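You operate a simulated robot arm through the tools that you are given. There is no shell and no other tool. Be economical: measure what you need, move in short steps, check, and stop when the job is done.

Carry out the task below with a simulated two-armed robot. There is one attempt and no reset: what you move stays moved.

Task
Fetch the blue cartridge and stand it on top of the yellow end block. Then take the silver bolt from the top of the valve four cart and leave it on top of the white cartridge. Then take the green plug from the top of the long steel bench and leave it on the yellow pad. Then take the steel elbow and leave it on the yellow torque card. Then take the coil from the middle of the cabinet worktop and leave it on the blue torque card. Keep to this order. Set down upright: blue cartridge, bolt.

The check looks at the end state, three seconds after you hand in, the way a careful person would. Anything else that was tipped, shoved, dropped, spilled or broken makes it a failure.

Robot
Two 7-joint arms with fingered hands on one trunk, on a base that drives. Base frame: it is fixed to the floor where the robot stands at the start and does not move with it; the origin is under the middle of the robot, x ahead of it, y to its left, z up; the surface under the hand at the start is at about z = 0.85. Units: m, rad, N and s.
The left shoulder is at the start at [0.056, 0.268, 1.24], the right one opposite. Places, roughly: blue cartridge [0.5, 0, 1]; blue torque card [-2.75, -6.75, 1]; bolt [6, -3, 0.75]; coil [-2.75, -7.25, 1]; green plug (4x4x4 cm) [0.5, -8.1, 0.9]; steel elbow (5x5x3 cm) [-2.7, -8.4, 0.9]; white cartridge [6.25, -3, 0.75]; yellow end block (8x8x3 cm) [1.1, 0, 0.9]; yellow pad (9x6x2 cm) [-2.7, -6.9, 0.9]; yellow torque card [-2.5, -8.5, 1]. Payload 5 kg a hand.
The TCP of each hand is the grasp point between the finger pads, 0.052 m short of the fingertips. In the tool frame z runs along the fingers and y along their closing line. Largest opening 0.176 m; the body of the gripper starts 0.061 m behind the TCP. The gripper is a hand of 5 fingers: y runs from the thumb to the fingers, the wrist lies at [-0.026, -0.151, -0.269] in the tool frame.
Orientation is told as [roll, pitch, yaw] about the base's x, y, z axes, in that order, counted from this pose: with the fingers straight down and the wrist toward the robot, the tool's x, y and z point along [0, 1, 0], [1, 0, 0] and [0, 0, -1] of the base frame.

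Tools
- The arms move only by the tool step_arm. It takes "left_plan", "right_plan" or both (then of equal length, played together; a hand with none holds still); each is a list of rows, each a list of 2 entries, a list of its own where there are three numbers: the shift along the base's x, y, z in mm, then the turn, a rotation vector about the base's x, y, z in rad. In form: [[[x, y, z], [ax, ay, az]], ...]. A call has 1 to 8 rows; each row shifts and turns the commanded pose from where the row before left it. Rows are played at 5 a second. More than 0.05 m and 0.15 rad between two rows, and nothing of the call is played. A pose out of reach is approached as far as the arm can. The call stops where the force on the tool passes 40 N (or 10 N more than at its start, if that is more) or the arm is blocked; 0.2 s more then pass. In this call time passes only in rows, and 0.2 s behind the last. It gives the time, the measured TCP pose, the force on the tool (base axes), the opening and the grip force at its end, in the units of the frame above (readings bear some noise), with the torque about the TCP (base axes, N m) and any sound that the robot's microphone picked up.
- Cameras (640 x 400 px; columns grow to the right, rows downward): "scene" is now at [0.1516, 0.0032, 1.4625]; the picture's right is [0.00, -1.00, -0.00], its down [-0.51, -0.00, -0.86] and it looks along [0.86, 0.00, -0.51] (base axes); focal length 280 px, centre (320, 200). "left" rides on the left gripper at [-0.102, -0.142, -0.203] in its tool frame; the picture's right is [-0.79, -0.29, 0.54], its down [0.56, -0.70, 0.44] and it looks along [0.25, 0.65, 0.72] (tool axes); focal length 275 px, centre (320, 200). "right" rides on the right gripper at [0.102, -0.142, -0.203] in its tool frame; the picture's right is [-0.79, 0.29, -0.54], its down [-0.56, -0.70, 0.44] and it looks along [-0.25, 0.65, 0.72] (tool axes); focal length 275 px, centre (320, 200). There is no depth. A picture from a camera that has moved, and an enlarged one, comes with that camera's place and axes in the base frame and with its lens.
- get_image(camera): a new picture of that camera. The clock stands still meanwhile.
- move_column(by): slides the trunk up (or, below 0, down) by that many m; the arms and the scene camera ride with it, the base frame stays. It gives what a move gives, with no picture.
- base_move(legs): drives the robot by 1 to 6 legs, each [ahead, turn to the left] in m and rad, along the robot's own axes; the way and the turn of a leg run together, so that a leg with both is an arc; at most 1.5 m and 3.142 rad a leg. The arms and the cameras ride along, it lands a little off, and it stops where it bumps. It gives what a move gives.
- finger_targets(index, middle, ring, little, thumb_bend, thumb_turn, hand): sets how far each is bent, from 0 (flat) to 1 (curled in); at 0.3 the hand is open as for a grip, at 0.7 the pads meet at the TCP. One left out holds its place. A second passes; each finger stops where it meets its share of the squeeze, and holds until it gets a number again. It is the only way to open and close the hand. It gives what a move gives, with no picture; readings hold the bend of each and the force on index, middle, ring, little, thumb and palm. thumb_turn goes from beside the hand (0) to across from the fingers (1), as for a grip.
- aim_head(pan, tilt): turns the head with the scene camera to pan (to the left, within 1.396 rad either way) and tilt (down, from -0.506 to 1.204), counted from straight ahead of the robot. It gives what a move gives.
- close_up(camera, box): a new picture of the part [left, top, right, bottom] of that camera's present view, enlarged. The clock stands still meanwhile.
- close_job(): hands the job in; it is judged then, once.

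Go step by step. Nothing tells you exact positions but the pictures and the camera data: compare them with the known pose of the tool, close in by small moves and look again before you grip or let go. The budget is 165 turns and 138 pictures, counting those below and the enlarged ones. Unless the task says otherwise, let go and move clear before handing in.

The tools are called after ">>>" as a command line: name --argument value ..., lists and objects as JSON in quotes. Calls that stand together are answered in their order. step_arm: Moves the arms, as the interface text tells. Its arguments: {"type":"object","properties":{"left_plan":{"type":"array"},"right_plan":{"type":"array"}},"required":[]} The other tools are called the same way: move_column (by) slides the trunk up or down; finger_targets (index, middle, ring, little, thumb_bend, thumb_turn, hand) moves the fingers one by one; base_move (legs) drives the base; aim_head (pan, tilt) turns the head that bears the scene camera; get_image (camera) takes a picture; close_up (camera, box) takes an enlarged picture of a part of a camera's view; close_job () hands the job in.

At the start:

```text
clock: 0.0
left_tcp_pos: [0.8696, 0.2613, 1.1975]
left_ee_rot: [0.0, 0.003, -0.001]
left_force: [-0.7, 0.0, -0.5]
left_wrist_torque: [0.0, -0.01, -0.03]
left_gripper_width: 0.1757
left_grip_force: 0.0
left_shape: jaw
left_bend: [0.3, 0.3, 0.3, 0.3, 0.3, 0.98]
left_finger forces: [0.0, 0.0, 0.0, 0.1, 0.0, 0.0]
right_tcp_pos: [0.6982, -0.3105, 1.1995]
right_ee_rot: [0.001, 0.001, 0.002]
right_force: [0.3, 0.7, -0.8]
right_wrist_torque: [0.0, 0.0, 0.0]
right_gripper_width: 0.1755
right_grip_force: 0.1
right_shape: jaw
right_bend: [0.3, 0.3, 0.3, 0.3, 0.3, 0.98]
right_finger forces: [0.1, 0.0, 0.0, 0.0, 0.0, 0.0]
trunk travel left (down, up): [-0.4, 0.401]
robot x, y, heading: [-0.0007, -0.0005, 0.001]
head pan, tilt: [0.003, 0.524]
```

scene: 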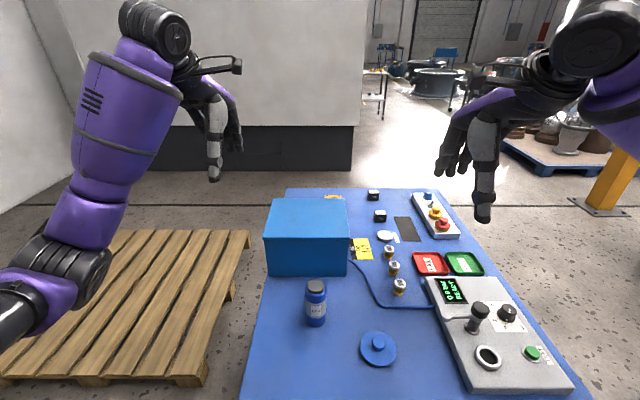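
right: 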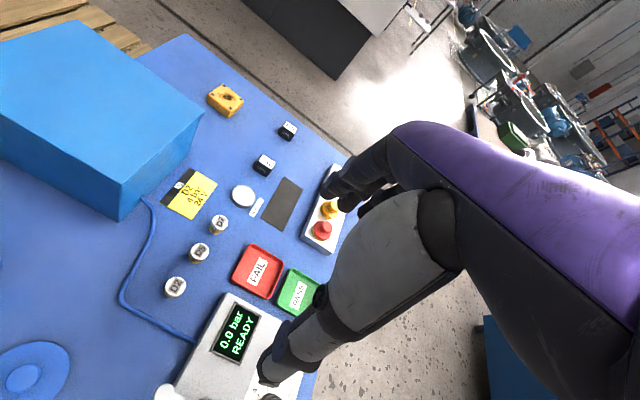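
left: 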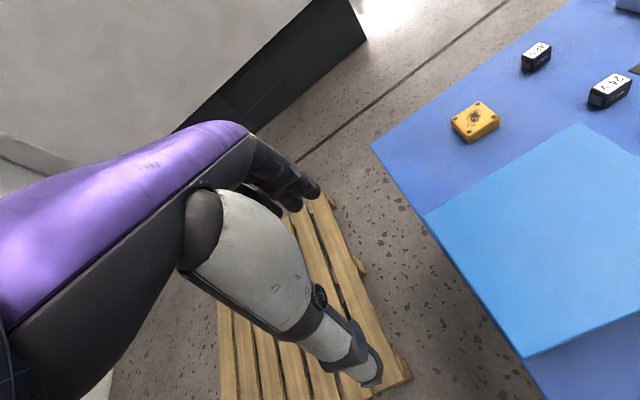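

I see the blue cartridge standing at about (0.585, 0.01) and the yellow end block at about (1.13, -0.05), behind the blue box. I'll look down to see how much space there is between the robot and the bench.

>>> aim_head --pan 0 --tilt 1.2

>>> get_image --camera "scene"

```text
clock: 1.1
left_tcp_pos: [0.8573, 0.2593, 1.2108]
left_ee_rot: [-0.009, -0.027, -0.006]
left_force: [-0.8, -0.2, 0.4]
left_wrist_torque: [0.09, -0.04, 0.01]
left_gripper_width: 0.1762
left_grip_force: 0.1
left_shape: jaw
left_bend: [0.3, 0.3, 0.3, 0.3, 0.3, 0.98]
left_finger forces: [0.0, 0.0, 0.0, 0.0, 0.0, 0.0]
right_tcp_pos: [0.6818, -0.3091, 1.2074]
right_ee_rot: [-0.001, -0.013, -0.001]
right_force: [-1.6, -0.3, 0.1]
right_wrist_torque: [0.0, -0.08, -0.02]
right_gripper_width: 0.1761
right_grip_force: 0.1
right_shape: jaw
right_bend: [0.3, 0.3, 0.3, 0.3, 0.3, 0.98]
right_finger forces: [0.0, 0.0, 0.1, 0.0, 0.0, 0.0]
trunk travel left (down, up): [-0.4, 0.401]
robot x, y, heading: [-0.0026, -0.0022, 0.0]
head pan, tilt: [0.0, 1.201]
```

```text
134 pictures are left
camera scene: at [0.116, 0.0028, 1.4115], right [0.0, -1.0, 0.0], down [-0.94, 0.0, -0.35], along [0.35, 0.0, -0.94], focal length 280 px, centre (320, 200)
```

scene: 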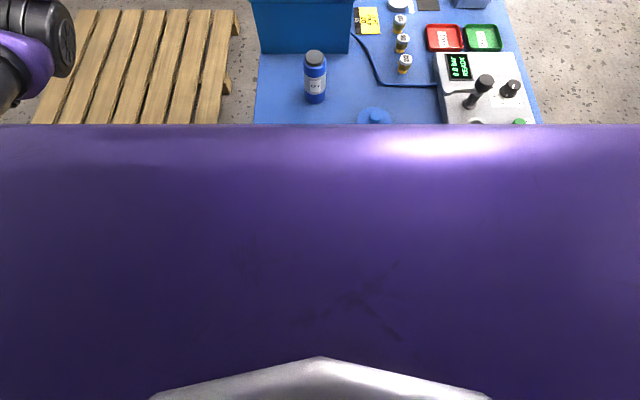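

The chest hides the near bench edge, so I won't drive forward into it. I'll grip the cartridge (about x 0.605, y 0.012) with the left hand, then drive around to the far end of the bench.

>>> step_arm --left_plan '[[[-31, -31, 0], [0, 0, 0]], [[-31, -31, 0], [0, 0, 0]], [[-31, -31, 0], [0, 0, 0]], [[-31, -31, 0], [0, 0, 0]], [[-31, -31, 0], [0, 0, 0]], [[-31, -31, 0], [0, 0, 0]], [[-31, -31, 0], [0, 0, 0]], [[-31, -31, 0], [0, 0, 0]]]'

>>> aim_head --pan 0 --tilt 0.75

>>> get_image --camera "left"

>>> get_image --camera "scene"

```text
clock: 2.9
left_tcp_pos: [0.6075, 0.0126, 1.2088]
left_ee_rot: [0.001, -0.015, -0.001]
left_force: [-1.1, -2.4, -0.1]
left_wrist_torque: [0.24, -0.13, 0.03]
left_gripper_width: 0.1758
left_grip_force: 0.0
left_shape: jaw
left_bend: [0.3, 0.3, 0.3, 0.3, 0.3, 0.97]
left_finger forces: [0.0, 0.1, 0.0, 0.0, 0.0, 0.0]
right_tcp_pos: [0.6817, -0.3125, 1.2096]
right_ee_rot: [-0.001, -0.013, -0.002]
right_force: [-0.6, -2.4, 0.2]
right_wrist_torque: [0.29, -0.11, 0.04]
right_gripper_width: 0.1758
right_grip_force: 0.1
right_shape: jaw
right_bend: [0.3, 0.3, 0.3, 0.3, 0.3, 0.98]
right_finger forces: [0.1, 0.1, 0.1, 0.0, 0.0, 0.0]
trunk travel left (down, up): [-0.4, 0.401]
robot x, y, heading: [-0.0035, -0.0015, -0.001]
head pan, tilt: [0.0, 1.201]
```

```text
clock: 3.8
left_tcp_pos: [0.6083, 0.0138, 1.2083]
left_ee_rot: [0.003, -0.012, 0.0]
left_force: [0.7, -0.6, -0.2]
left_wrist_torque: [0.01, -0.02, 0.0]
left_gripper_width: 0.1758
left_grip_force: 0.1
left_shape: jaw
left_bend: [0.3, 0.3, 0.3, 0.3, 0.3, 0.97]
left_finger forces: [0.1, 0.0, 0.0, 0.1, 0.0, 0.1]
right_tcp_pos: [0.6827, -0.3097, 1.208]
right_ee_rot: [-0.002, -0.014, 0.0]
right_force: [0.0, -0.4, 0.8]
right_wrist_torque: [-0.01, -0.02, 0.03]
right_gripper_width: 0.1761
right_grip_force: 0.1
right_shape: jaw
right_bend: [0.3, 0.3, 0.3, 0.3, 0.3, 0.98]
right_finger forces: [0.0, 0.0, 0.1, 0.1, 0.0, 0.1]
trunk travel left (down, up): [-0.4, 0.401]
robot x, y, heading: [-0.0027, -0.003, -0.0]
head pan, tilt: [0.0, 0.75]
```

```text
133 pictures are left
camera left: at [0.4639, -0.0866, 1.4077], right [-0.28, -0.79, -0.54], down [-0.7, 0.56, -0.45], along [0.66, 0.25, -0.71], focal length 275 px, centre (320, 200)
```

left: 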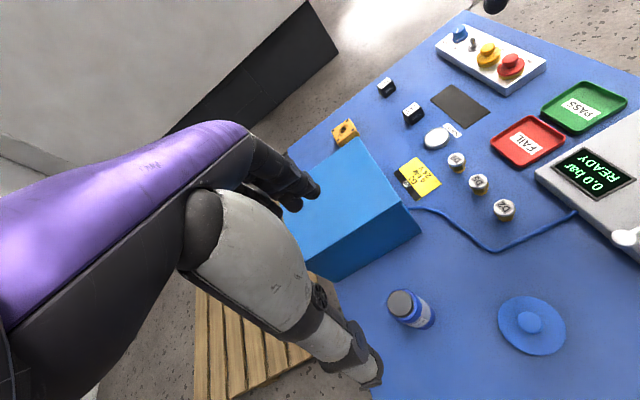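

```text
132 pictures are left
camera scene: at [0.1433, 0.0028, 1.4429], right [0.0, -1.0, 0.0], down [-0.69, 0.0, -0.72], along [0.72, 0.0, -0.69], focal length 280 px, centre (320, 200)
```

scene: 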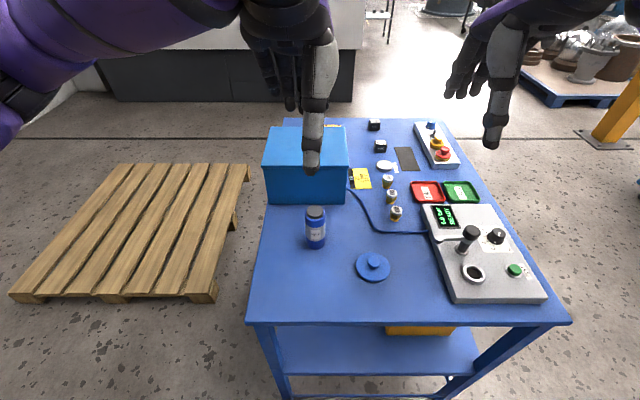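

Cartridge is under the left hand at about (0.605, 0.011), top near z 0.96. Descending in two stages.

>>> step_arm --left_plan '[[[0, 0, -40], [0, 0, 0]], [[0, 0, -40], [0, 0, 0]], [[0, 0, -40], [0, 0, 0]], [[0, 0, -40], [0, 0, 0]]]'

>>> get_image --camera "left"

>>> get_image --camera "scene"

```text
clock: 4.8
left_tcp_pos: [0.6133, 0.0097, 1.051]
left_ee_rot: [0.0, -0.015, 0.003]
left_force: [1.2, -0.5, 1.7]
left_wrist_torque: [0.0, 0.1, -0.02]
left_gripper_width: 0.1762
left_grip_force: 0.1
left_shape: jaw
left_bend: [0.3, 0.3, 0.3, 0.3, 0.3, 0.97]
left_finger forces: [0.0, 0.0, 0.0, 0.0, 0.0, 0.0]
right_tcp_pos: [0.6836, -0.3094, 1.2083]
right_ee_rot: [-0.002, -0.011, 0.0]
right_force: [0.3, 0.2, -0.3]
right_wrist_torque: [-0.02, 0.08, 0.01]
right_gripper_width: 0.1759
right_grip_force: 0.1
right_shape: jaw
right_bend: [0.3, 0.3, 0.3, 0.3, 0.3, 0.98]
right_finger forces: [0.1, 0.0, 0.0, 0.1, 0.1, 0.1]
trunk travel left (down, up): [-0.4, 0.401]
robot x, y, heading: [0.0009, 0.0014, -0.002]
head pan, tilt: [0.0, 0.75]
```

```text
131 pictures are left
camera left: at [0.4675, -0.0902, 1.2506], right [-0.28, -0.79, -0.54], down [-0.7, 0.56, -0.45], along [0.66, 0.25, -0.71], focal length 275 px, centre (320, 200)
```

left: 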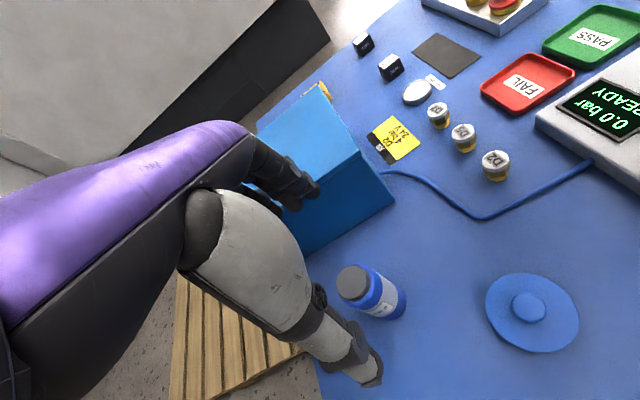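

```text
130 pictures are left
camera scene: at [0.1441, 0.0032, 1.4428], right [0.0, -1.0, 0.0], down [-0.69, 0.0, -0.72], along [0.72, 0.0, -0.69], focal length 280 px, centre (320, 200)
```

scene: 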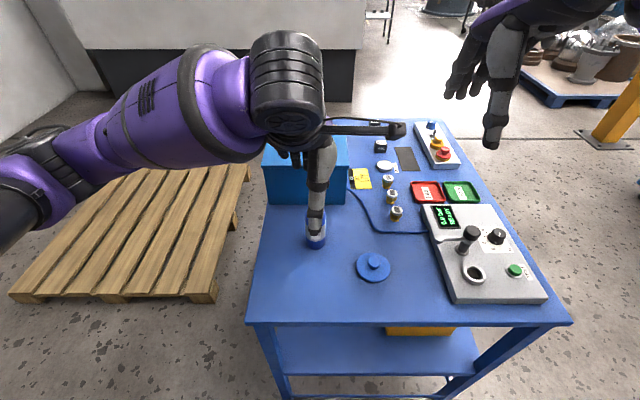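

Alignment is good to within a centimetre; I'll correct it and go down to z≈0.925.

>>> step_arm --left_plan '[[[-4, 2, -40], [0, 0, 0]], [[-4, 1, -40], [0, 0, 0]], [[0, 0, -30], [0, 0, 0]], [[0, 0, -15], [0, 0, 0]]]'

>>> get_image --camera "left"

```text
clock: 5.8
left_tcp_pos: [0.597, 0.0176, 0.9231]
left_ee_rot: [0.0, -0.015, 0.001]
left_force: [0.6, 0.3, 1.0]
left_wrist_torque: [0.08, 0.04, 0.03]
left_gripper_width: 0.176
left_grip_force: 0.1
left_shape: jaw
left_bend: [0.3, 0.3, 0.3, 0.3, 0.3, 0.97]
left_finger forces: [0.1, 0.0, 0.0, 0.1, 0.0, 0.0]
right_tcp_pos: [0.6826, -0.3113, 1.2096]
right_ee_rot: [-0.003, -0.017, -0.001]
right_force: [0.2, -0.4, 0.2]
right_wrist_torque: [0.04, -0.01, -0.02]
right_gripper_width: 0.1761
right_grip_force: 0.1
right_shape: jaw
right_bend: [0.3, 0.3, 0.3, 0.3, 0.3, 0.98]
right_finger forces: [0.0, 0.1, 0.0, 0.1, 0.1, 0.0]
trunk travel left (down, up): [-0.4, 0.401]
robot x, y, heading: [-0.0001, -0.0002, -0.001]
head pan, tilt: [0.0, 0.75]
```

```text
129 pictures are left
camera left: at [0.453, -0.0844, 1.1236], right [-0.28, -0.79, -0.54], down [-0.7, 0.56, -0.45], along [0.66, 0.25, -0.71], focal length 275 px, centre (320, 200)
```

left: 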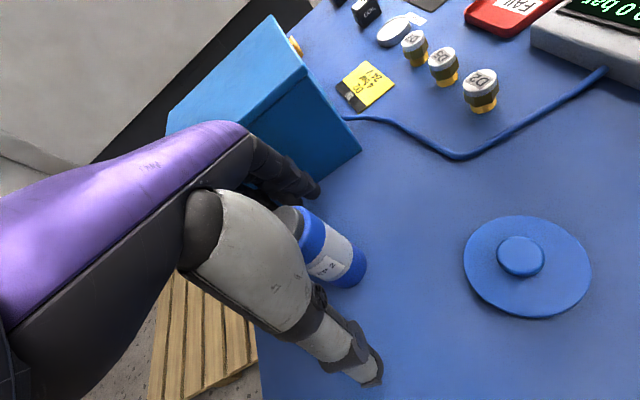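

The cartridge is between thumb and fingers; closing the hand.

>>> finger_targets --hand "left" --index 0.7 --middle 0.7 --ring 0.7 --little 0.7 --thumb_bend 0.7 --thumb_turn 1

>>> get_image --camera "left"

```text
clock: 6.8
left_tcp_pos: [0.5966, 0.0176, 0.9242]
left_ee_rot: [0.001, -0.013, 0.002]
left_force: [0.5, 0.0, 0.2]
left_wrist_torque: [0.02, 0.0, -0.04]
left_gripper_width: 0.0555
left_grip_force: 16.6
left_shape: fingers
left_bend: [0.6, 0.66, 0.7, 0.7, 0.62, 1.0]
left_finger forces: [10.2, 7.0, 0.0, 0.0, 17.3, 0.1]
right_tcp_pos: [0.6837, -0.3111, 1.2084]
right_ee_rot: [-0.002, -0.012, 0.0]
right_force: [0.5, 0.6, -0.1]
right_wrist_torque: [0.02, 0.01, -0.01]
right_gripper_width: 0.1761
right_grip_force: 0.0
right_shape: jaw
right_bend: [0.3, 0.3, 0.3, 0.3, 0.3, 0.98]
right_finger forces: [0.1, 0.1, 0.1, 0.0, 0.0, 0.0]
trunk travel left (down, up): [-0.4, 0.401]
robot x, y, heading: [0.0007, 0.001, 0.0]
head pan, tilt: [0.0, 0.75]
```

```text
128 pictures are left
camera left: at [0.4536, -0.0841, 1.1234], right [-0.28, -0.79, -0.54], down [-0.7, 0.56, -0.45], along [0.66, 0.25, -0.71], focal length 275 px, centre (320, 200)
```

left: 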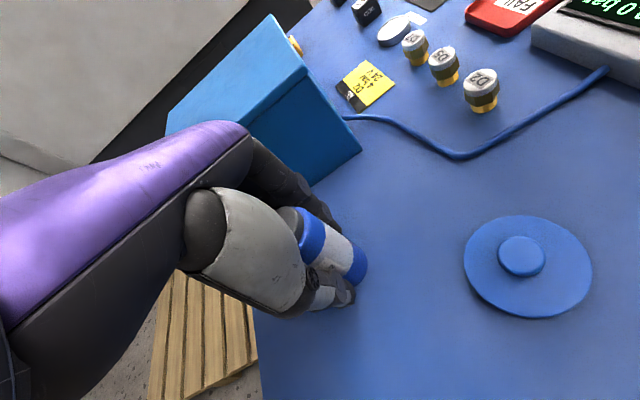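

Held by index, middle and thumb at 5.5 cm. Lifting.

>>> step_arm --left_plan '[[[0, 0, 25], [0, 0, 0]], [[0, 0, 40], [0, 0, 0]], [[0, 0, 40], [0, 0, 0]], [[0, 0, 40], [0, 0, 0]], [[0, 0, 40], [0, 0, 0]], [[0, 0, 40], [0, 0, 0]], [[0, 0, 40], [0, 0, 0]]]'

>>> get_image --camera "left"

>>> aim_head --pan -1.2 --tilt 0.3

>>> get_image --camera "scene"

```text
clock: 8.3
left_tcp_pos: [0.5965, 0.0188, 1.1895]
left_ee_rot: [0.002, -0.013, 0.001]
left_force: [-0.5, 0.7, -3.4]
left_wrist_torque: [-0.01, -0.14, 0.01]
left_gripper_width: 0.0552
left_grip_force: 16.5
left_shape: fingers
left_bend: [0.6, 0.66, 0.7, 0.7, 0.62, 1.0]
left_finger forces: [10.2, 6.9, 0.0, 0.1, 17.1, 0.0]
right_tcp_pos: [0.6812, -0.3094, 1.2094]
right_ee_rot: [0.0, -0.014, 0.001]
right_force: [-1.9, -0.1, -0.1]
right_wrist_torque: [0.02, -0.16, -0.04]
right_gripper_width: 0.1758
right_grip_force: 0.2
right_shape: jaw
right_bend: [0.3, 0.3, 0.3, 0.3, 0.3, 0.98]
right_finger forces: [0.0, 0.0, 0.0, 0.0, 0.1, 0.0]
trunk travel left (down, up): [-0.4, 0.401]
robot x, y, heading: [0.0007, -0.0012, 0.002]
head pan, tilt: [0.0, 0.75]
```

```text
127 pictures are left
camera left: at [0.4522, -0.0833, 1.3897], right [-0.28, -0.79, -0.54], down [-0.7, 0.56, -0.45], along [0.66, 0.25, -0.71], focal length 275 px, centre (320, 200)
```

left: 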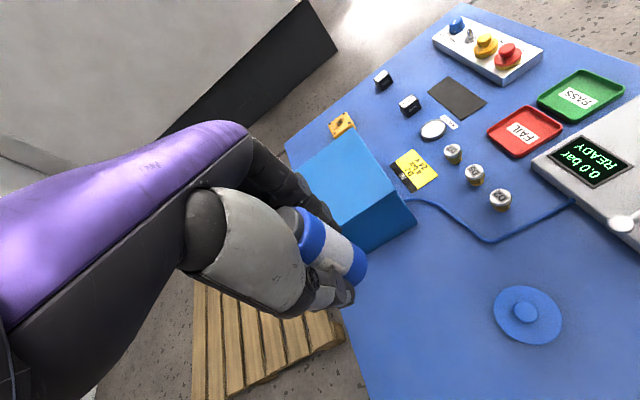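

```text
clock: 9.8
left_tcp_pos: [0.5989, 0.0183, 1.1891]
left_ee_rot: [-0.001, -0.013, -0.001]
left_force: [-0.5, -0.2, -1.8]
left_wrist_torque: [-0.04, -0.02, -0.01]
left_gripper_width: 0.0552
left_grip_force: 17.0
left_shape: fingers
left_bend: [0.6, 0.66, 0.7, 0.7, 0.62, 1.0]
left_finger forces: [10.3, 7.0, 0.0, 0.0, 17.3, 0.1]
right_tcp_pos: [0.6815, -0.309, 1.2078]
right_ee_rot: [-0.001, -0.013, 0.0]
right_force: [0.2, 0.4, 0.8]
right_wrist_torque: [-0.01, 0.03, 0.04]
right_gripper_width: 0.1761
right_grip_force: 0.1
right_shape: jaw
right_bend: [0.3, 0.3, 0.3, 0.3, 0.3, 0.98]
right_finger forces: [0.0, 0.0, 0.1, 0.1, 0.1, 0.1]
trunk travel left (down, up): [-0.4, 0.401]
robot x, y, heading: [-0.0006, 0.0022, 0.004]
head pan, tilt: [-1.201, 0.3]
```

```text
126 pictures are left
camera scene: at [0.0952, -0.0842, 1.4839], right [-0.93, -0.36, 0.01], down [-0.12, 0.28, -0.95], along [0.34, -0.89, -0.3], focal length 280 px, centre (320, 200)
```

scene: 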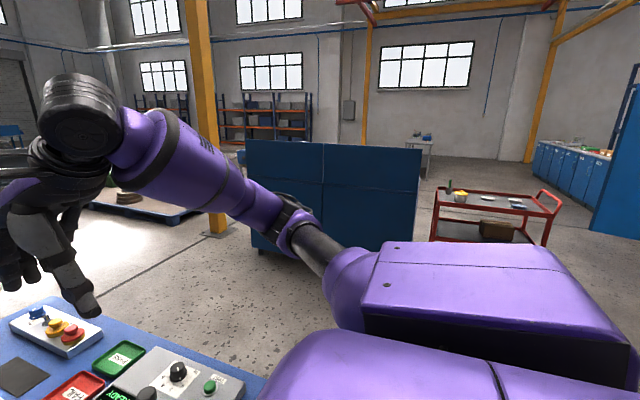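

The cartridge is lifted. The route along the right side of the bench is clear: the screen stands at y≈-2.5. I'll back off, turn right and drive along it.

>>> base_move --legs '[[-0.2, 0], [0, -1.57], [1.3, 0], [0, 1.57]]'

>>> aim_head --pan 0.3 --tilt 0.4

>>> get_image --camera "scene"

```text
clock: 32.1
left_tcp_pos: [0.4013, -1.2897, 1.1888]
left_ee_rot: [0.001, -0.011, 0.015]
left_force: [1.0, -1.7, -3.2]
left_wrist_torque: [0.15, 0.07, 0.01]
left_gripper_width: 0.0547
left_grip_force: 17.1
left_shape: fingers
left_bend: [0.6, 0.67, 0.7, 0.7, 0.62, 1.0]
left_finger forces: [10.3, 7.5, 0.0, 0.0, 16.2, 0.0]
right_tcp_pos: [0.4904, -1.6175, 1.2074]
right_ee_rot: [0.0, -0.012, 0.013]
right_force: [0.9, -1.8, -0.7]
right_wrist_torque: [0.2, 0.04, -0.03]
right_gripper_width: 0.1759
right_grip_force: 0.1
right_shape: jaw
right_bend: [0.3, 0.3, 0.3, 0.3, 0.3, 0.98]
right_finger forces: [0.0, 0.1, 0.0, 0.0, 0.0, 0.0]
trunk travel left (down, up): [-0.4, 0.401]
robot x, y, heading: [-0.1959, -1.3508, 0.009]
head pan, tilt: [-1.201, 0.3]
```

```text
clock: 33.7
left_tcp_pos: [0.3843, -1.2913, 1.1977]
left_ee_rot: [-0.003, -0.029, 0.012]
left_force: [-1.2, -1.2, -0.8]
left_wrist_torque: [0.1, -0.11, 0.0]
left_gripper_width: 0.0548
left_grip_force: 17.8
left_shape: fingers
left_bend: [0.6, 0.67, 0.7, 0.7, 0.63, 1.0]
left_finger forces: [10.6, 9.3, 0.0, 0.1, 15.8, 0.1]
right_tcp_pos: [0.4718, -1.6168, 1.219]
right_ee_rot: [-0.003, -0.028, 0.015]
right_force: [-0.5, -0.5, 1.1]
right_wrist_torque: [0.04, -0.13, -0.01]
right_gripper_width: 0.176
right_grip_force: 0.1
right_shape: jaw
right_bend: [0.3, 0.3, 0.3, 0.3, 0.3, 0.98]
right_finger forces: [0.0, 0.0, 0.0, 0.0, 0.0, 0.1]
trunk travel left (down, up): [-0.4, 0.401]
robot x, y, heading: [-0.1922, -1.35, 0.013]
head pan, tilt: [0.3, 0.4]
```

```text
125 pictures are left
camera scene: at [-0.0495, -1.3182, 1.4741], right [0.31, -0.95, 0.0], down [-0.38, -0.12, -0.92], along [0.87, 0.28, -0.4], focal length 280 px, centre (320, 200)
```

scene: 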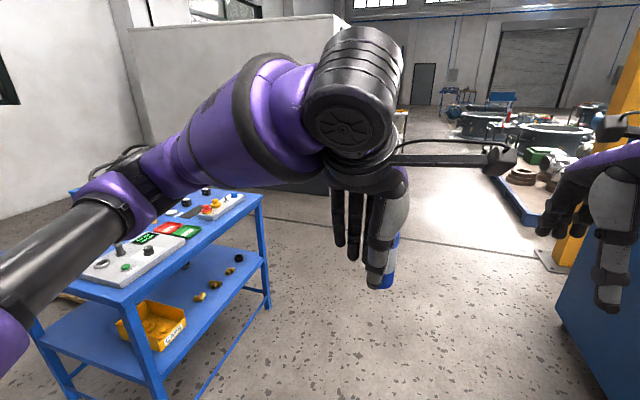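

Clear floor on the far side of the bench. Driving on to the far end and turning to face it.

>>> base_move --legs '[[1.5, 0], [0.7, 0], [0, 1.56], [1.28, 0], [0, 1.57]]'

>>> aim_head --pan 0 --tilt 0.7

>>> get_image --camera "scene"

>>> get_image --camera "left"

```text
clock: 68.4
left_tcp_pos: [1.3679, -0.1602, 1.1969]
left_ee_rot: [-0.003, -0.028, -3.093]
left_force: [-1.0, -6.1, -3.0]
left_wrist_torque: [0.52, -0.12, -0.12]
left_gripper_width: 0.0541
left_grip_force: 16.3
left_shape: fingers
left_bend: [0.61, 0.67, 0.7, 0.7, 0.63, 1.0]
left_finger forces: [9.7, 8.2, 0.0, 0.0, 15.0, 0.1]
right_tcp_pos: [1.2704, 0.165, 1.219]
right_ee_rot: [-0.004, -0.028, -3.092]
right_force: [-0.5, -5.8, 1.2]
right_wrist_torque: [0.63, 0.0, -0.02]
right_gripper_width: 0.1761
right_grip_force: 0.0
right_shape: jaw
right_bend: [0.3, 0.3, 0.3, 0.3, 0.3, 0.98]
right_finger forces: [0.1, 0.0, 0.2, 0.0, 0.0, 0.1]
trunk travel left (down, up): [-0.4, 0.401]
robot x, y, heading: [1.9488, -0.0377, -3.108]
head pan, tilt: [0.3, 0.4]
```

```text
clock: 69.2
left_tcp_pos: [1.3854, -0.1495, 1.2052]
left_ee_rot: [0.007, -0.043, -3.094]
left_force: [2.2, 10.6, -8.6]
left_wrist_torque: [-0.96, 0.18, 0.2]
left_gripper_width: 0.0538
left_grip_force: 16.6
left_shape: fingers
left_bend: [0.61, 0.67, 0.7, 0.7, 0.63, 1.0]
left_finger forces: [10.1, 7.8, 0.1, 0.1, 15.6, 0.1]
right_tcp_pos: [1.2859, 0.1779, 1.226]
right_ee_rot: [0.002, -0.042, -3.094]
right_force: [-1.7, 4.8, -1.3]
right_wrist_torque: [-0.76, -0.18, 0.16]
right_gripper_width: 0.176
right_grip_force: 0.1
right_shape: jaw
right_bend: [0.3, 0.3, 0.3, 0.3, 0.3, 0.98]
right_finger forces: [0.0, 0.1, 0.0, 0.0, 0.1, 0.0]
trunk travel left (down, up): [-0.4, 0.401]
robot x, y, heading: [1.9499, -0.0386, -3.103]
head pan, tilt: [0.0, 0.7]
```

```text
124 pictures are left
camera scene: at [1.8064, -0.0361, 1.4477], right [-0.04, 1.0, 0.0], down [0.65, 0.02, -0.76], along [-0.76, -0.03, -0.65], focal length 280 px, centre (320, 200)
```

scene: 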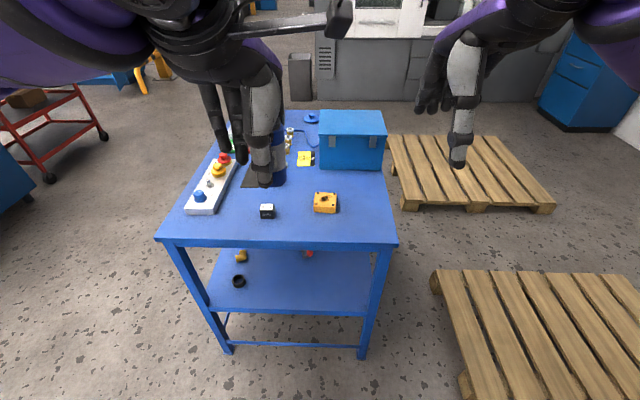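

```text
123 pictures are left
camera left: at [1.5306, -0.0383, 1.4008], right [0.23, 0.8, -0.56], down [0.71, -0.53, -0.47], along [-0.67, -0.29, -0.69], focal length 275 px, centre (320, 200)
```

left: 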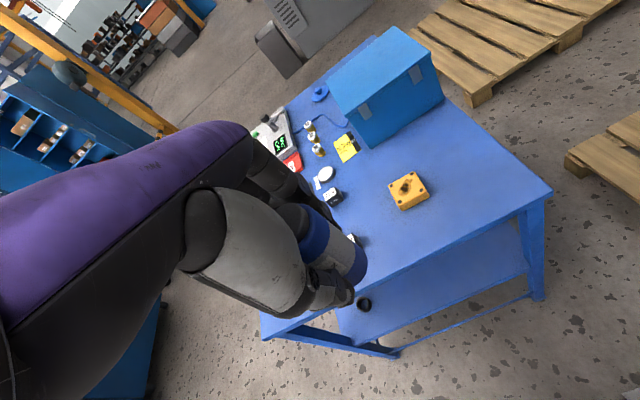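

I'm at the far end, facing the bench. I'll look closely at the yellow block and the held cartridge.

>>> close_up --camera "left" --box '[360, 150, 460, 230]'

>>> close_up --camera "scene" --box '[200, 90, 400, 250]'

```text
5.00 times, centred on (410, 190) of left
camera zoom: at [1.5306, -0.0383, 1.4008], right [0.23, 0.8, -0.56], down [0.71, -0.53, -0.47], along [-0.67, -0.29, -0.69], focal length 1376 px, centre (-130, 250)
```

zoom: 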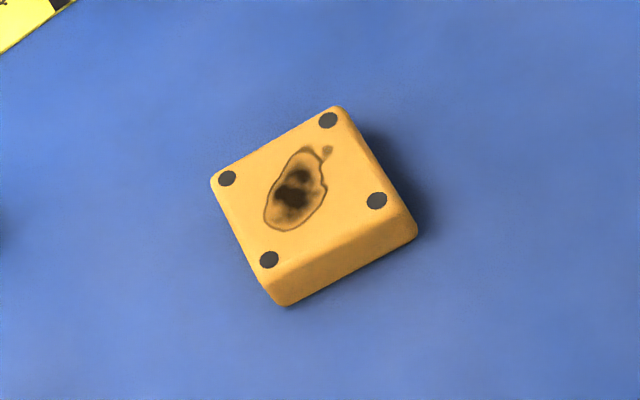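

```text
2.50 times, centred on (300, 170) of scene
camera zoom: at [1.8064, -0.0361, 1.4477], right [-0.04, 1.0, 0.0], down [0.65, 0.02, -0.76], along [-0.76, -0.03, -0.65], focal length 700 px, centre (370, 275)
```

zoom: 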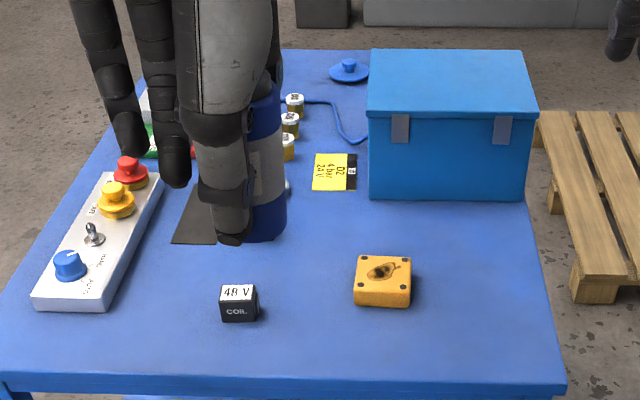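

Block top is flat, centre about (1.138, -0.048). Moving the cartridge over it and levelling the hand's small tilt.

>>> step_arm --left_plan '[[[-41, 17, 0], [0, -0.005, 0]], [[-41, 17, 0], [0, -0.005, 0]], [[-41, 17, 0], [0, -0.005, 0]], [[-41, 17, 0], [0, -0.005, 0]], [[-41, 17, 0], [0, -0.005, 0]], [[-41, 17, 0], [0, -0.005, 0]], [[0, 0, -40], [0, 0, 0]], [[0, 0, -40], [0, 0, 0]]]'

>>> get_image --camera "left"

>>> get_image --camera "scene"

```text
clock: 71.0
left_tcp_pos: [1.1365, -0.051, 1.1241]
left_ee_rot: [0.003, -0.011, -3.091]
left_force: [-1.7, -0.1, 1.1]
left_wrist_torque: [-0.07, -0.16, -0.05]
left_gripper_width: 0.0539
left_grip_force: 16.4
left_shape: fingers
left_bend: [0.61, 0.67, 0.7, 0.7, 0.63, 1.0]
left_finger forces: [10.0, 7.8, 0.1, 0.0, 15.1, 0.1]
right_tcp_pos: [1.2837, 0.1706, 1.2245]
right_ee_rot: [-0.002, -0.038, -3.095]
right_force: [-1.3, 1.2, -0.9]
right_wrist_torque: [-0.11, -0.17, 0.03]
right_gripper_width: 0.176
right_grip_force: 0.1
right_shape: jaw
right_bend: [0.3, 0.3, 0.3, 0.3, 0.3, 0.98]
right_finger forces: [0.0, 0.0, 0.0, 0.0, 0.0, 0.0]
trunk travel left (down, up): [-0.4, 0.401]
robot x, y, heading: [1.9449, -0.0423, -3.105]
head pan, tilt: [0.0, 0.7]
```

```text
120 pictures are left
camera left: at [1.2747, 0.0588, 1.324], right [0.24, 0.8, -0.54], down [0.73, -0.52, -0.45], along [-0.64, -0.29, -0.71], focal length 275 px, centre (320, 200)
```

left: 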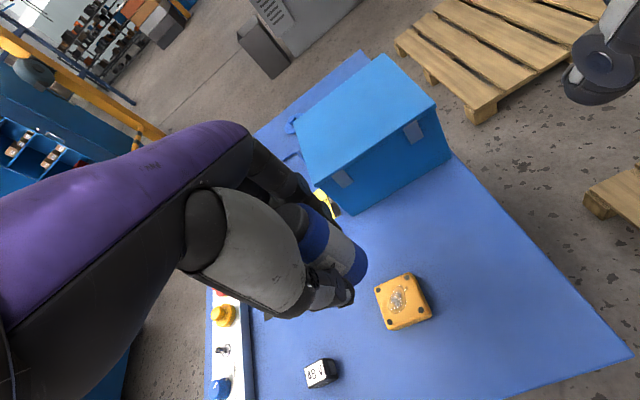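

```text
119 pictures are left
camera scene: at [1.8035, -0.0419, 1.4468], right [-0.04, 1.0, 0.0], down [0.66, 0.02, -0.75], along [-0.75, -0.03, -0.66], focal length 280 px, centre (320, 200)
```

scene: 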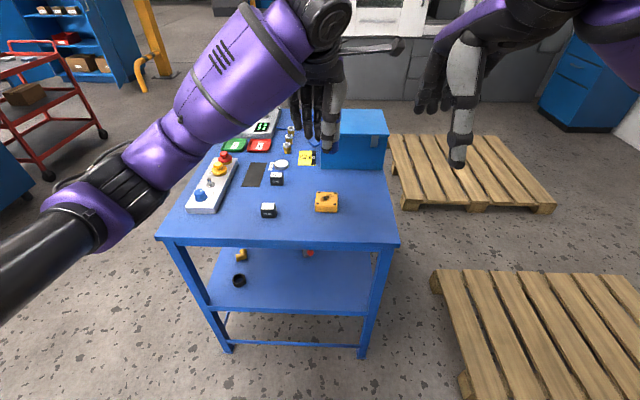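

Aligned to about 5 mm. Correcting and lowering to just above the block.

>>> step_arm --left_plan '[[[4, 4, -40], [0, 0, 0]], [[2, 2, -40], [0, 0, 0]], [[0, 0, -40], [0, 0, 0]], [[0, 0, -24], [0, 0, 0]]]'

>>> get_image --camera "left"

>>> close_up --camera "scene" --box '[270, 130, 390, 226]'

```text
clock: 72.0
left_tcp_pos: [1.1441, -0.0484, 0.9824]
left_ee_rot: [0.002, -0.01, -3.09]
left_force: [-0.7, -0.7, 1.2]
left_wrist_torque: [0.01, -0.04, -0.02]
left_gripper_width: 0.0537
left_grip_force: 15.8
left_shape: fingers
left_bend: [0.61, 0.67, 0.7, 0.7, 0.63, 1.0]
left_finger forces: [10.0, 7.6, 0.0, 0.1, 15.0, 0.0]
right_tcp_pos: [1.2859, 0.1693, 1.2264]
right_ee_rot: [-0.002, -0.041, -3.092]
right_force: [0.2, 0.3, -0.2]
right_wrist_torque: [0.09, 0.04, -0.05]
right_gripper_width: 0.1759
right_grip_force: 0.1
right_shape: jaw
right_bend: [0.3, 0.3, 0.3, 0.3, 0.3, 0.98]
right_finger forces: [0.1, 0.0, 0.0, 0.1, 0.1, 0.0]
trunk travel left (down, up): [-0.4, 0.401]
robot x, y, heading: [1.9473, -0.0386, -3.109]
head pan, tilt: [0.0, 0.7]
```

```text
118 pictures are left
camera left: at [1.2827, 0.0607, 1.1828], right [0.24, 0.8, -0.54], down [0.72, -0.52, -0.45], along [-0.65, -0.29, -0.71], focal length 275 px, centre (320, 200)
```

left: 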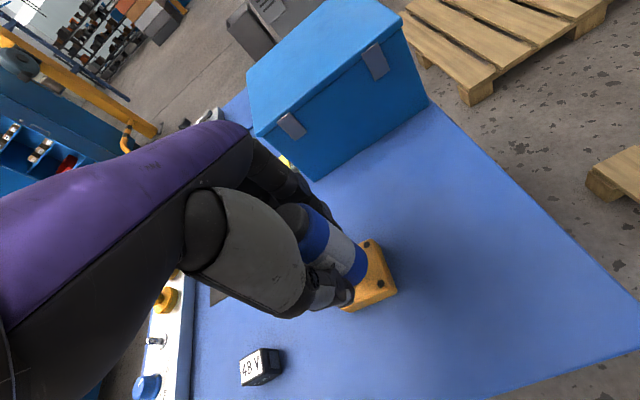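

```text
4.17 times, centred on (330, 178) of scene
camera zoom: at [1.8051, -0.0432, 1.4472], right [-0.04, 1.0, 0.0], down [0.65, 0.02, -0.76], along [-0.76, -0.03, -0.66], focal length 1167 px, centre (278, 292)
```

zoom: 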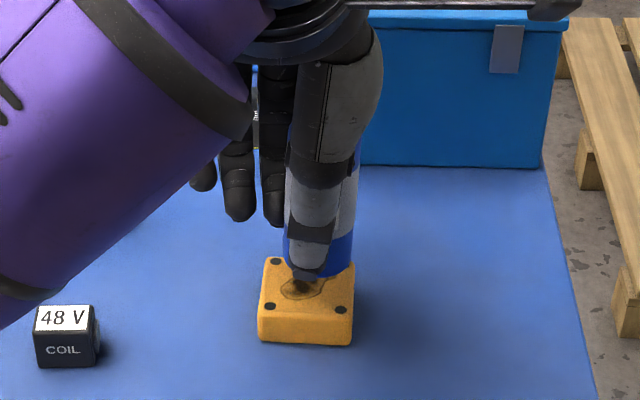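

The cartridge looks about 9 mm too far in +y; correcting, then lowering until contact.

>>> step_arm --left_plan '[[[3, -8, -8], [0, 0, 0]], [[0, 0, -6], [0, 0, 0]]]'

>>> close_up --camera "scene" --box '[270, 130, 390, 226]'

```text
clock: 72.6
left_tcp_pos: [1.147, -0.054, 0.9661]
left_ee_rot: [0.003, -0.009, -3.093]
left_force: [-0.8, 0.7, -1.6]
left_wrist_torque: [-0.08, -0.02, 0.03]
left_gripper_width: 0.0539
left_grip_force: 16.4
left_shape: fingers
left_bend: [0.61, 0.67, 0.7, 0.7, 0.63, 1.0]
left_finger forces: [9.9, 7.4, 0.0, 0.0, 14.9, 0.0]
right_tcp_pos: [1.2854, 0.1707, 1.2248]
right_ee_rot: [-0.003, -0.041, -3.092]
right_force: [-0.1, 0.6, -0.1]
right_wrist_torque: [-0.1, -0.03, -0.01]
right_gripper_width: 0.1763
right_grip_force: 0.1
right_shape: jaw
right_bend: [0.3, 0.3, 0.3, 0.3, 0.3, 0.98]
right_finger forces: [0.0, 0.0, 0.0, 0.0, 0.0, 0.0]
trunk travel left (down, up): [-0.4, 0.401]
robot x, y, heading: [1.9479, -0.0409, -3.106]
head pan, tilt: [0.0, 0.7]
```

```text
4.17 times, centred on (330, 178) of scene
camera zoom: at [1.8048, -0.042, 1.4471], right [-0.04, 1.0, 0.0], down [0.65, 0.02, -0.76], along [-0.76, -0.03, -0.66], focal length 1167 px, centre (278, 292)
```

zoom: 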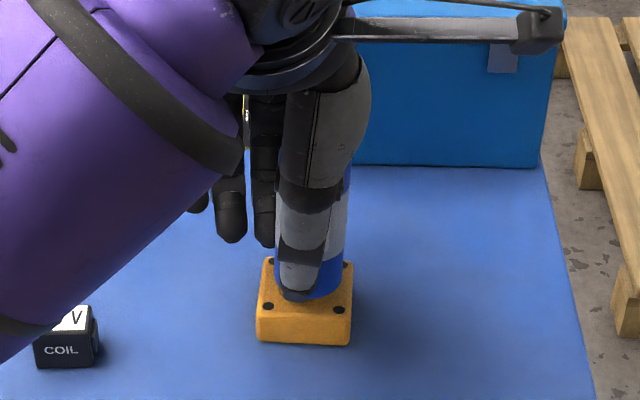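

Centred now. Lowering gently to contact.

>>> step_arm --left_plan '[[[-3, -2, -4], [0, 0, 0]], [[0, 0, -3], [0, 0, 0]], [[0, 0, -3], [0, 0, 0]], [[0, 0, -2], [0, 0, 0]]]'

>>> close_up --camera "scene" --box '[270, 130, 390, 226]'

```text
clock: 73.6
left_tcp_pos: [1.1429, -0.0565, 0.9541]
left_ee_rot: [0.001, -0.009, -3.093]
left_force: [-0.3, 1.3, -1.9]
left_wrist_torque: [-0.04, -0.02, -0.01]
left_gripper_width: 0.0541
left_grip_force: 16.1
left_shape: fingers
left_bend: [0.61, 0.67, 0.7, 0.7, 0.63, 1.0]
left_finger forces: [9.9, 7.5, 0.1, 0.0, 15.0, 0.1]
right_tcp_pos: [1.2851, 0.1702, 1.2261]
right_ee_rot: [-0.001, -0.04, -3.094]
right_force: [-0.6, -0.4, -0.2]
right_wrist_torque: [0.02, 0.0, 0.0]
right_gripper_width: 0.1755
right_grip_force: 0.0
right_shape: jaw
right_bend: [0.3, 0.3, 0.3, 0.3, 0.3, 0.98]
right_finger forces: [0.0, 0.0, 0.0, 0.1, 0.1, 0.0]
trunk travel left (down, up): [-0.4, 0.401]
robot x, y, heading: [1.95, -0.0444, -3.103]
head pan, tilt: [0.0, 0.7]
```

```text
4.17 times, centred on (330, 178) of scene
camera zoom: at [1.8048, -0.0426, 1.4471], right [-0.04, 1.0, 0.0], down [0.65, 0.02, -0.76], along [-0.76, -0.03, -0.66], focal length 1167 px, centre (278, 292)
```

zoom: 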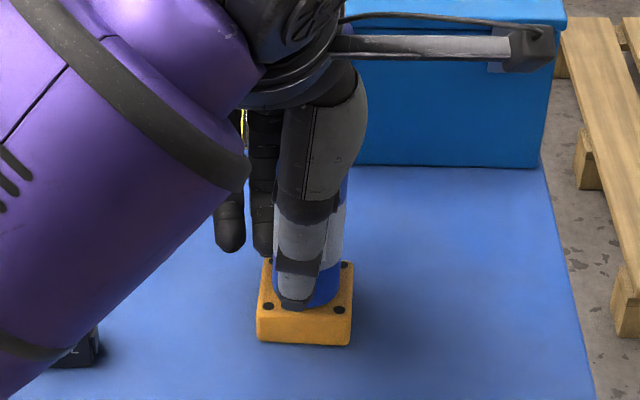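

Nearly touching; two more millimetre steps.

>>> step_arm --left_plan '[[[0, 0, -2], [0, 0, 0]], [[0, 0, -2], [0, 0, 0]]]'

```text
clock: 74.2
left_tcp_pos: [1.1428, -0.0571, 0.9519]
left_ee_rot: [0.002, -0.012, -3.095]
left_force: [1.1, -2.1, 9.6]
left_wrist_torque: [0.05, -0.1, 0.0]
left_gripper_width: 0.0541
left_grip_force: 17.5
left_shape: fingers
left_bend: [0.61, 0.67, 0.7, 0.7, 0.63, 1.0]
left_finger forces: [10.4, 7.8, 0.1, 0.0, 17.0, 0.0]
right_tcp_pos: [1.287, 0.1706, 1.2266]
right_ee_rot: [-0.003, -0.042, -3.095]
right_force: [-1.3, -0.3, 0.9]
right_wrist_torque: [-0.01, 0.02, 0.0]
right_gripper_width: 0.1758
right_grip_force: 0.1
right_shape: jaw
right_bend: [0.3, 0.3, 0.3, 0.3, 0.3, 0.98]
right_finger forces: [0.1, 0.0, 0.0, 0.0, 0.0, 0.1]
trunk travel left (down, up): [-0.4, 0.401]
robot x, y, heading: [1.9449, -0.0404, -3.105]
head pan, tilt: [0.0, 0.7]
```

Contact (9.6 N). Easing 1 mm up and opening the hand partly first.

>>> finger_targets --hand "left" --index 0.5 --middle 0.5 --ring 0.5 --little 0.5 --thumb_bend 0.5

>>> finger_targets --hand "left" --index 0.3 --middle 0.3 --ring 0.3 --little 0.3 --thumb_bend 0.3

>>> step_arm --left_plan '[[[0, 0, 20], [0, 0, 0]], [[0, 0, 40], [0, 0, 0]], [[0, 0, 40], [0, 0, 0]], [[0, 0, 40], [0, 0, 0]], [[0, 0, 40], [0, 0, 0]], [[0, 0, 40], [0, 0, 0]], [[0, 0, 40], [0, 0, 0]]]'

>>> close_up --camera "scene" --box '[260, 100, 400, 240]'

```text
clock: 75.2
left_tcp_pos: [1.1437, -0.0571, 0.9516]
left_ee_rot: [0.003, -0.01, -3.093]
left_force: [-0.7, -0.2, -0.2]
left_wrist_torque: [0.04, -0.01, 0.0]
left_gripper_width: 0.0991
left_grip_force: 0.0
left_shape: fingers
left_bend: [0.5, 0.5, 0.5, 0.5, 0.5, 1.0]
left_finger forces: [0.0, 0.1, 0.1, 0.0, 0.0, 0.0]
right_tcp_pos: [1.2853, 0.171, 1.2255]
right_ee_rot: [0.0, -0.04, -3.095]
right_force: [-0.1, 0.0, 0.6]
right_wrist_torque: [0.0, -0.01, 0.01]
right_gripper_width: 0.176
right_grip_force: 0.1
right_shape: jaw
right_bend: [0.3, 0.3, 0.3, 0.3, 0.3, 0.98]
right_finger forces: [0.0, 0.0, 0.1, 0.0, 0.1, 0.0]
trunk travel left (down, up): [-0.4, 0.401]
robot x, y, heading: [1.947, -0.0393, -3.103]
head pan, tilt: [0.0, 0.7]
```

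```text
clock: 76.2
left_tcp_pos: [1.1426, -0.0581, 0.9497]
left_ee_rot: [0.001, -0.008, -3.091]
left_force: [0.1, 0.1, 0.2]
left_wrist_torque: [-0.01, 0.04, 0.01]
left_gripper_width: 0.1866
left_grip_force: 0.0
left_shape: fingers
left_bend: [0.3, 0.3, 0.3, 0.3, 0.3, 0.98]
left_finger forces: [0.1, 0.0, 0.0, 0.0, 0.1, 0.1]
right_tcp_pos: [1.2864, 0.171, 1.2249]
right_ee_rot: [-0.001, -0.04, -3.095]
right_force: [-0.1, 0.1, 0.3]
right_wrist_torque: [0.05, 0.01, -0.04]
right_gripper_width: 0.176
right_grip_force: 0.0
right_shape: jaw
right_bend: [0.3, 0.3, 0.3, 0.3, 0.3, 0.98]
right_finger forces: [0.0, 0.0, 0.0, 0.0, 0.1, 0.1]
trunk travel left (down, up): [-0.4, 0.401]
robot x, y, heading: [1.947, -0.0416, -3.109]
head pan, tilt: [0.0, 0.7]
```

```text
clock: 77.8
left_tcp_pos: [1.1431, -0.0557, 1.2094]
left_ee_rot: [0.004, -0.009, -3.093]
left_force: [2.4, 1.3, -1.8]
left_wrist_torque: [-0.13, 0.24, 0.05]
left_gripper_width: 0.1864
left_grip_force: 0.0
left_shape: fingers
left_bend: [0.3, 0.3, 0.3, 0.3, 0.3, 0.97]
left_finger forces: [0.0, 0.0, 0.0, 0.1, 0.0, 0.0]
right_tcp_pos: [1.2869, 0.1707, 1.2268]
right_ee_rot: [-0.001, -0.043, -3.092]
right_force: [1.1, 0.6, 0.8]
right_wrist_torque: [-0.08, 0.21, -0.07]
right_gripper_width: 0.1762
right_grip_force: 0.0
right_shape: jaw
right_bend: [0.3, 0.3, 0.3, 0.3, 0.3, 0.98]
right_finger forces: [0.1, 0.1, 0.0, 0.1, 0.0, 0.1]
trunk travel left (down, up): [-0.4, 0.401]
robot x, y, heading: [1.9439, -0.0393, -3.106]
head pan, tilt: [0.0, 0.7]
```

```text
2.86 times, centred on (330, 170) of scene
camera zoom: at [1.8067, -0.042, 1.4475], right [-0.04, 1.0, 0.0], down [0.65, 0.02, -0.76], along [-0.76, -0.03, -0.65], focal length 800 px, centre (291, 286)
```

zoom: 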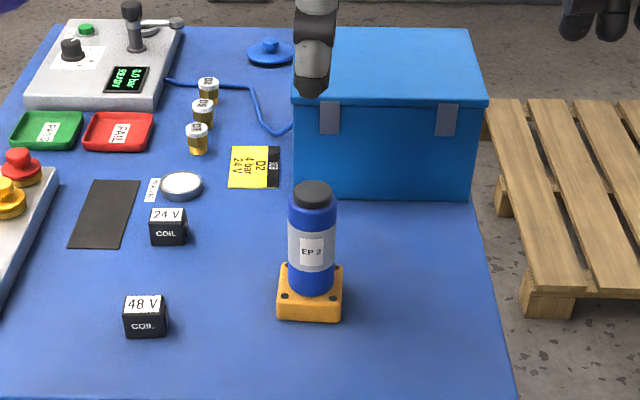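

Cartridge stands upright on the block. Retracting the arm and turning toward the next area, the bolt near (6, -3).

>>> step_arm --left_plan '[[[40, -15, 0], [0, 0, 0]], [[40, -15, 0], [0, 0, 0]], [[40, -15, 0], [0, 0, 0]], [[40, -15, 0], [0, 0, 0]], [[40, -15, 0], [0, 0, 0]]]'

>>> base_move --legs '[[-0.25, 0], [0, 2.2]]'

>>> aim_head --pan 0 --tilt 0.25

>>> get_image --camera "scene"

```text
clock: 79.0
left_tcp_pos: [1.3478, -0.1312, 1.2137]
left_ee_rot: [0.002, -0.008, -3.09]
left_force: [1.3, -1.9, -0.3]
left_wrist_torque: [0.14, 0.21, 0.02]
left_gripper_width: 0.1863
left_grip_force: 0.1
left_shape: fingers
left_bend: [0.3, 0.3, 0.3, 0.3, 0.3, 0.98]
left_finger forces: [0.0, 0.0, 0.0, 0.0, 0.1, 0.0]
right_tcp_pos: [1.2869, 0.1683, 1.2272]
right_ee_rot: [-0.002, -0.043, -3.092]
right_force: [0.6, -1.5, 1.3]
right_wrist_torque: [0.14, 0.18, -0.08]
right_gripper_width: 0.1759
right_grip_force: 0.1
right_shape: jaw
right_bend: [0.3, 0.3, 0.3, 0.3, 0.3, 0.98]
right_finger forces: [0.1, 0.0, 0.0, 0.0, 0.0, 0.2]
trunk travel left (down, up): [-0.4, 0.401]
robot x, y, heading: [1.9459, -0.0423, -3.102]
head pan, tilt: [0.0, 0.7]
```

```text
clock: 89.2
left_tcp_pos: [2.6054, -0.4823, 1.2137]
left_ee_rot: [0.001, -0.01, -0.941]
left_force: [-0.4, 1.1, 1.9]
left_wrist_torque: [-0.12, 0.02, -0.01]
left_gripper_width: 0.1865
left_grip_force: 0.0
left_shape: fingers
left_bend: [0.3, 0.3, 0.3, 0.3, 0.3, 0.98]
left_finger forces: [0.0, 0.0, 0.0, 0.0, 0.0, 0.1]
right_tcp_pos: [2.3859, -0.697, 1.2275]
right_ee_rot: [-0.002, -0.043, -0.943]
right_force: [0.2, 1.3, 1.1]
right_wrist_torque: [-0.13, 0.02, -0.04]
right_gripper_width: 0.1761
right_grip_force: 0.1
right_shape: jaw
right_bend: [0.3, 0.3, 0.3, 0.3, 0.3, 0.98]
right_finger forces: [0.0, 0.0, 0.1, 0.0, 0.0, 0.0]
trunk travel left (down, up): [-0.4, 0.401]
robot x, y, heading: [2.1628, -0.055, -0.949]
head pan, tilt: [0.0, 0.7]
```

```text
clock: 90.1
left_tcp_pos: [2.5925, -0.4758, 1.2185]
left_ee_rot: [0.007, -0.02, -0.944]
left_force: [-0.4, -3.8, -1.5]
left_wrist_torque: [0.44, -0.08, -0.01]
left_gripper_width: 0.1866
left_grip_force: 0.1
left_shape: fingers
left_bend: [0.3, 0.3, 0.3, 0.3, 0.3, 0.97]
left_finger forces: [0.0, 0.0, 0.0, 0.0, 0.0, 0.0]
right_tcp_pos: [2.3762, -0.6904, 1.2316]
right_ee_rot: [0.007, -0.054, -0.941]
right_force: [-1.6, -4.6, -2.5]
right_wrist_torque: [0.59, -0.2, 0.16]
right_gripper_width: 0.176
right_grip_force: 0.1
right_shape: jaw
right_bend: [0.3, 0.3, 0.3, 0.3, 0.3, 0.98]
right_finger forces: [0.0, 0.2, 0.0, 0.0, 0.1, 0.0]
trunk travel left (down, up): [-0.4, 0.401]
robot x, y, heading: [2.1661, -0.0574, -0.952]
head pan, tilt: [0.0, 0.25]
```

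```text
113 pictures are left
camera scene: at [2.2514, -0.1824, 1.4872], right [-0.81, -0.58, 0.0], down [-0.15, 0.22, -0.96], along [0.56, -0.79, -0.26], focal length 280 px, centre (320, 200)
```

scene: 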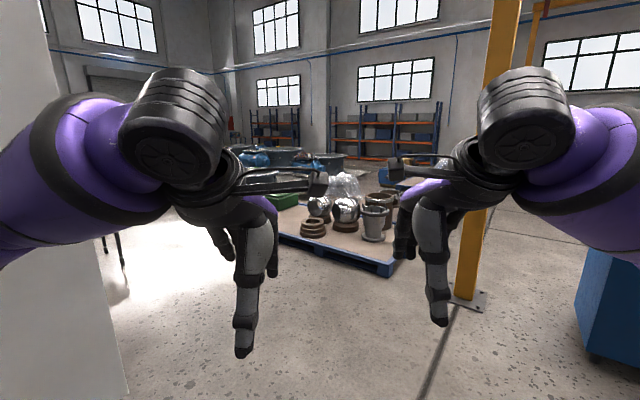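

A pallet of pumps lies ahead (front edge y≈-2.7, x 3.2–4.8), with a corridor to the left of it. I'll drive into the corridor and look along +x.

>>> base_move --legs '[[0, -0.1], [1.5, 0], [0.15, 0], [0, 1.0]]'

>>> get_image --camera "scene"

```text
clock: 106.0
left_tcp_pos: [3.5747, -1.4263, 1.2205]
left_ee_rot: [0.005, -0.026, -0.063]
left_force: [1.0, -1.0, -0.1]
left_wrist_torque: [0.06, 0.0, 0.01]
left_gripper_width: 0.1868
left_grip_force: 0.1
left_shape: fingers
left_bend: [0.3, 0.3, 0.3, 0.3, 0.3, 0.97]
left_finger forces: [0.0, 0.0, 0.0, 0.1, 0.1, 0.1]
right_tcp_pos: [3.5996, -1.7328, 1.235]
right_ee_rot: [-0.001, -0.056, -0.066]
right_force: [1.0, -1.0, 0.2]
right_wrist_torque: [0.05, 0.0, -0.01]
right_gripper_width: 0.1759
right_grip_force: 0.1
right_shape: jaw
right_bend: [0.3, 0.3, 0.3, 0.3, 0.3, 0.97]
right_finger forces: [0.0, 0.0, 0.0, 0.0, 0.0, 0.0]
trunk travel left (down, up): [-0.4, 0.401]
robot x, y, heading: [2.9776, -1.5103, -0.071]
head pan, tilt: [0.0, 0.25]
```

```text
112 pictures are left
camera scene: at [3.1313, -1.5215, 1.4878], right [-0.08, -1.0, 0.0], down [-0.26, 0.02, -0.97], along [0.96, -0.07, -0.26], focal length 280 px, centre (320, 200)
```

scene: 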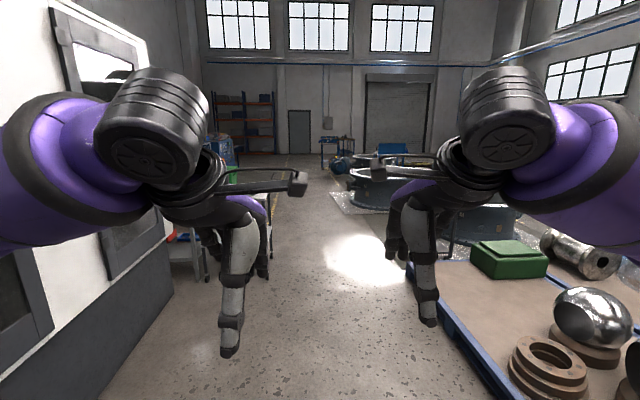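

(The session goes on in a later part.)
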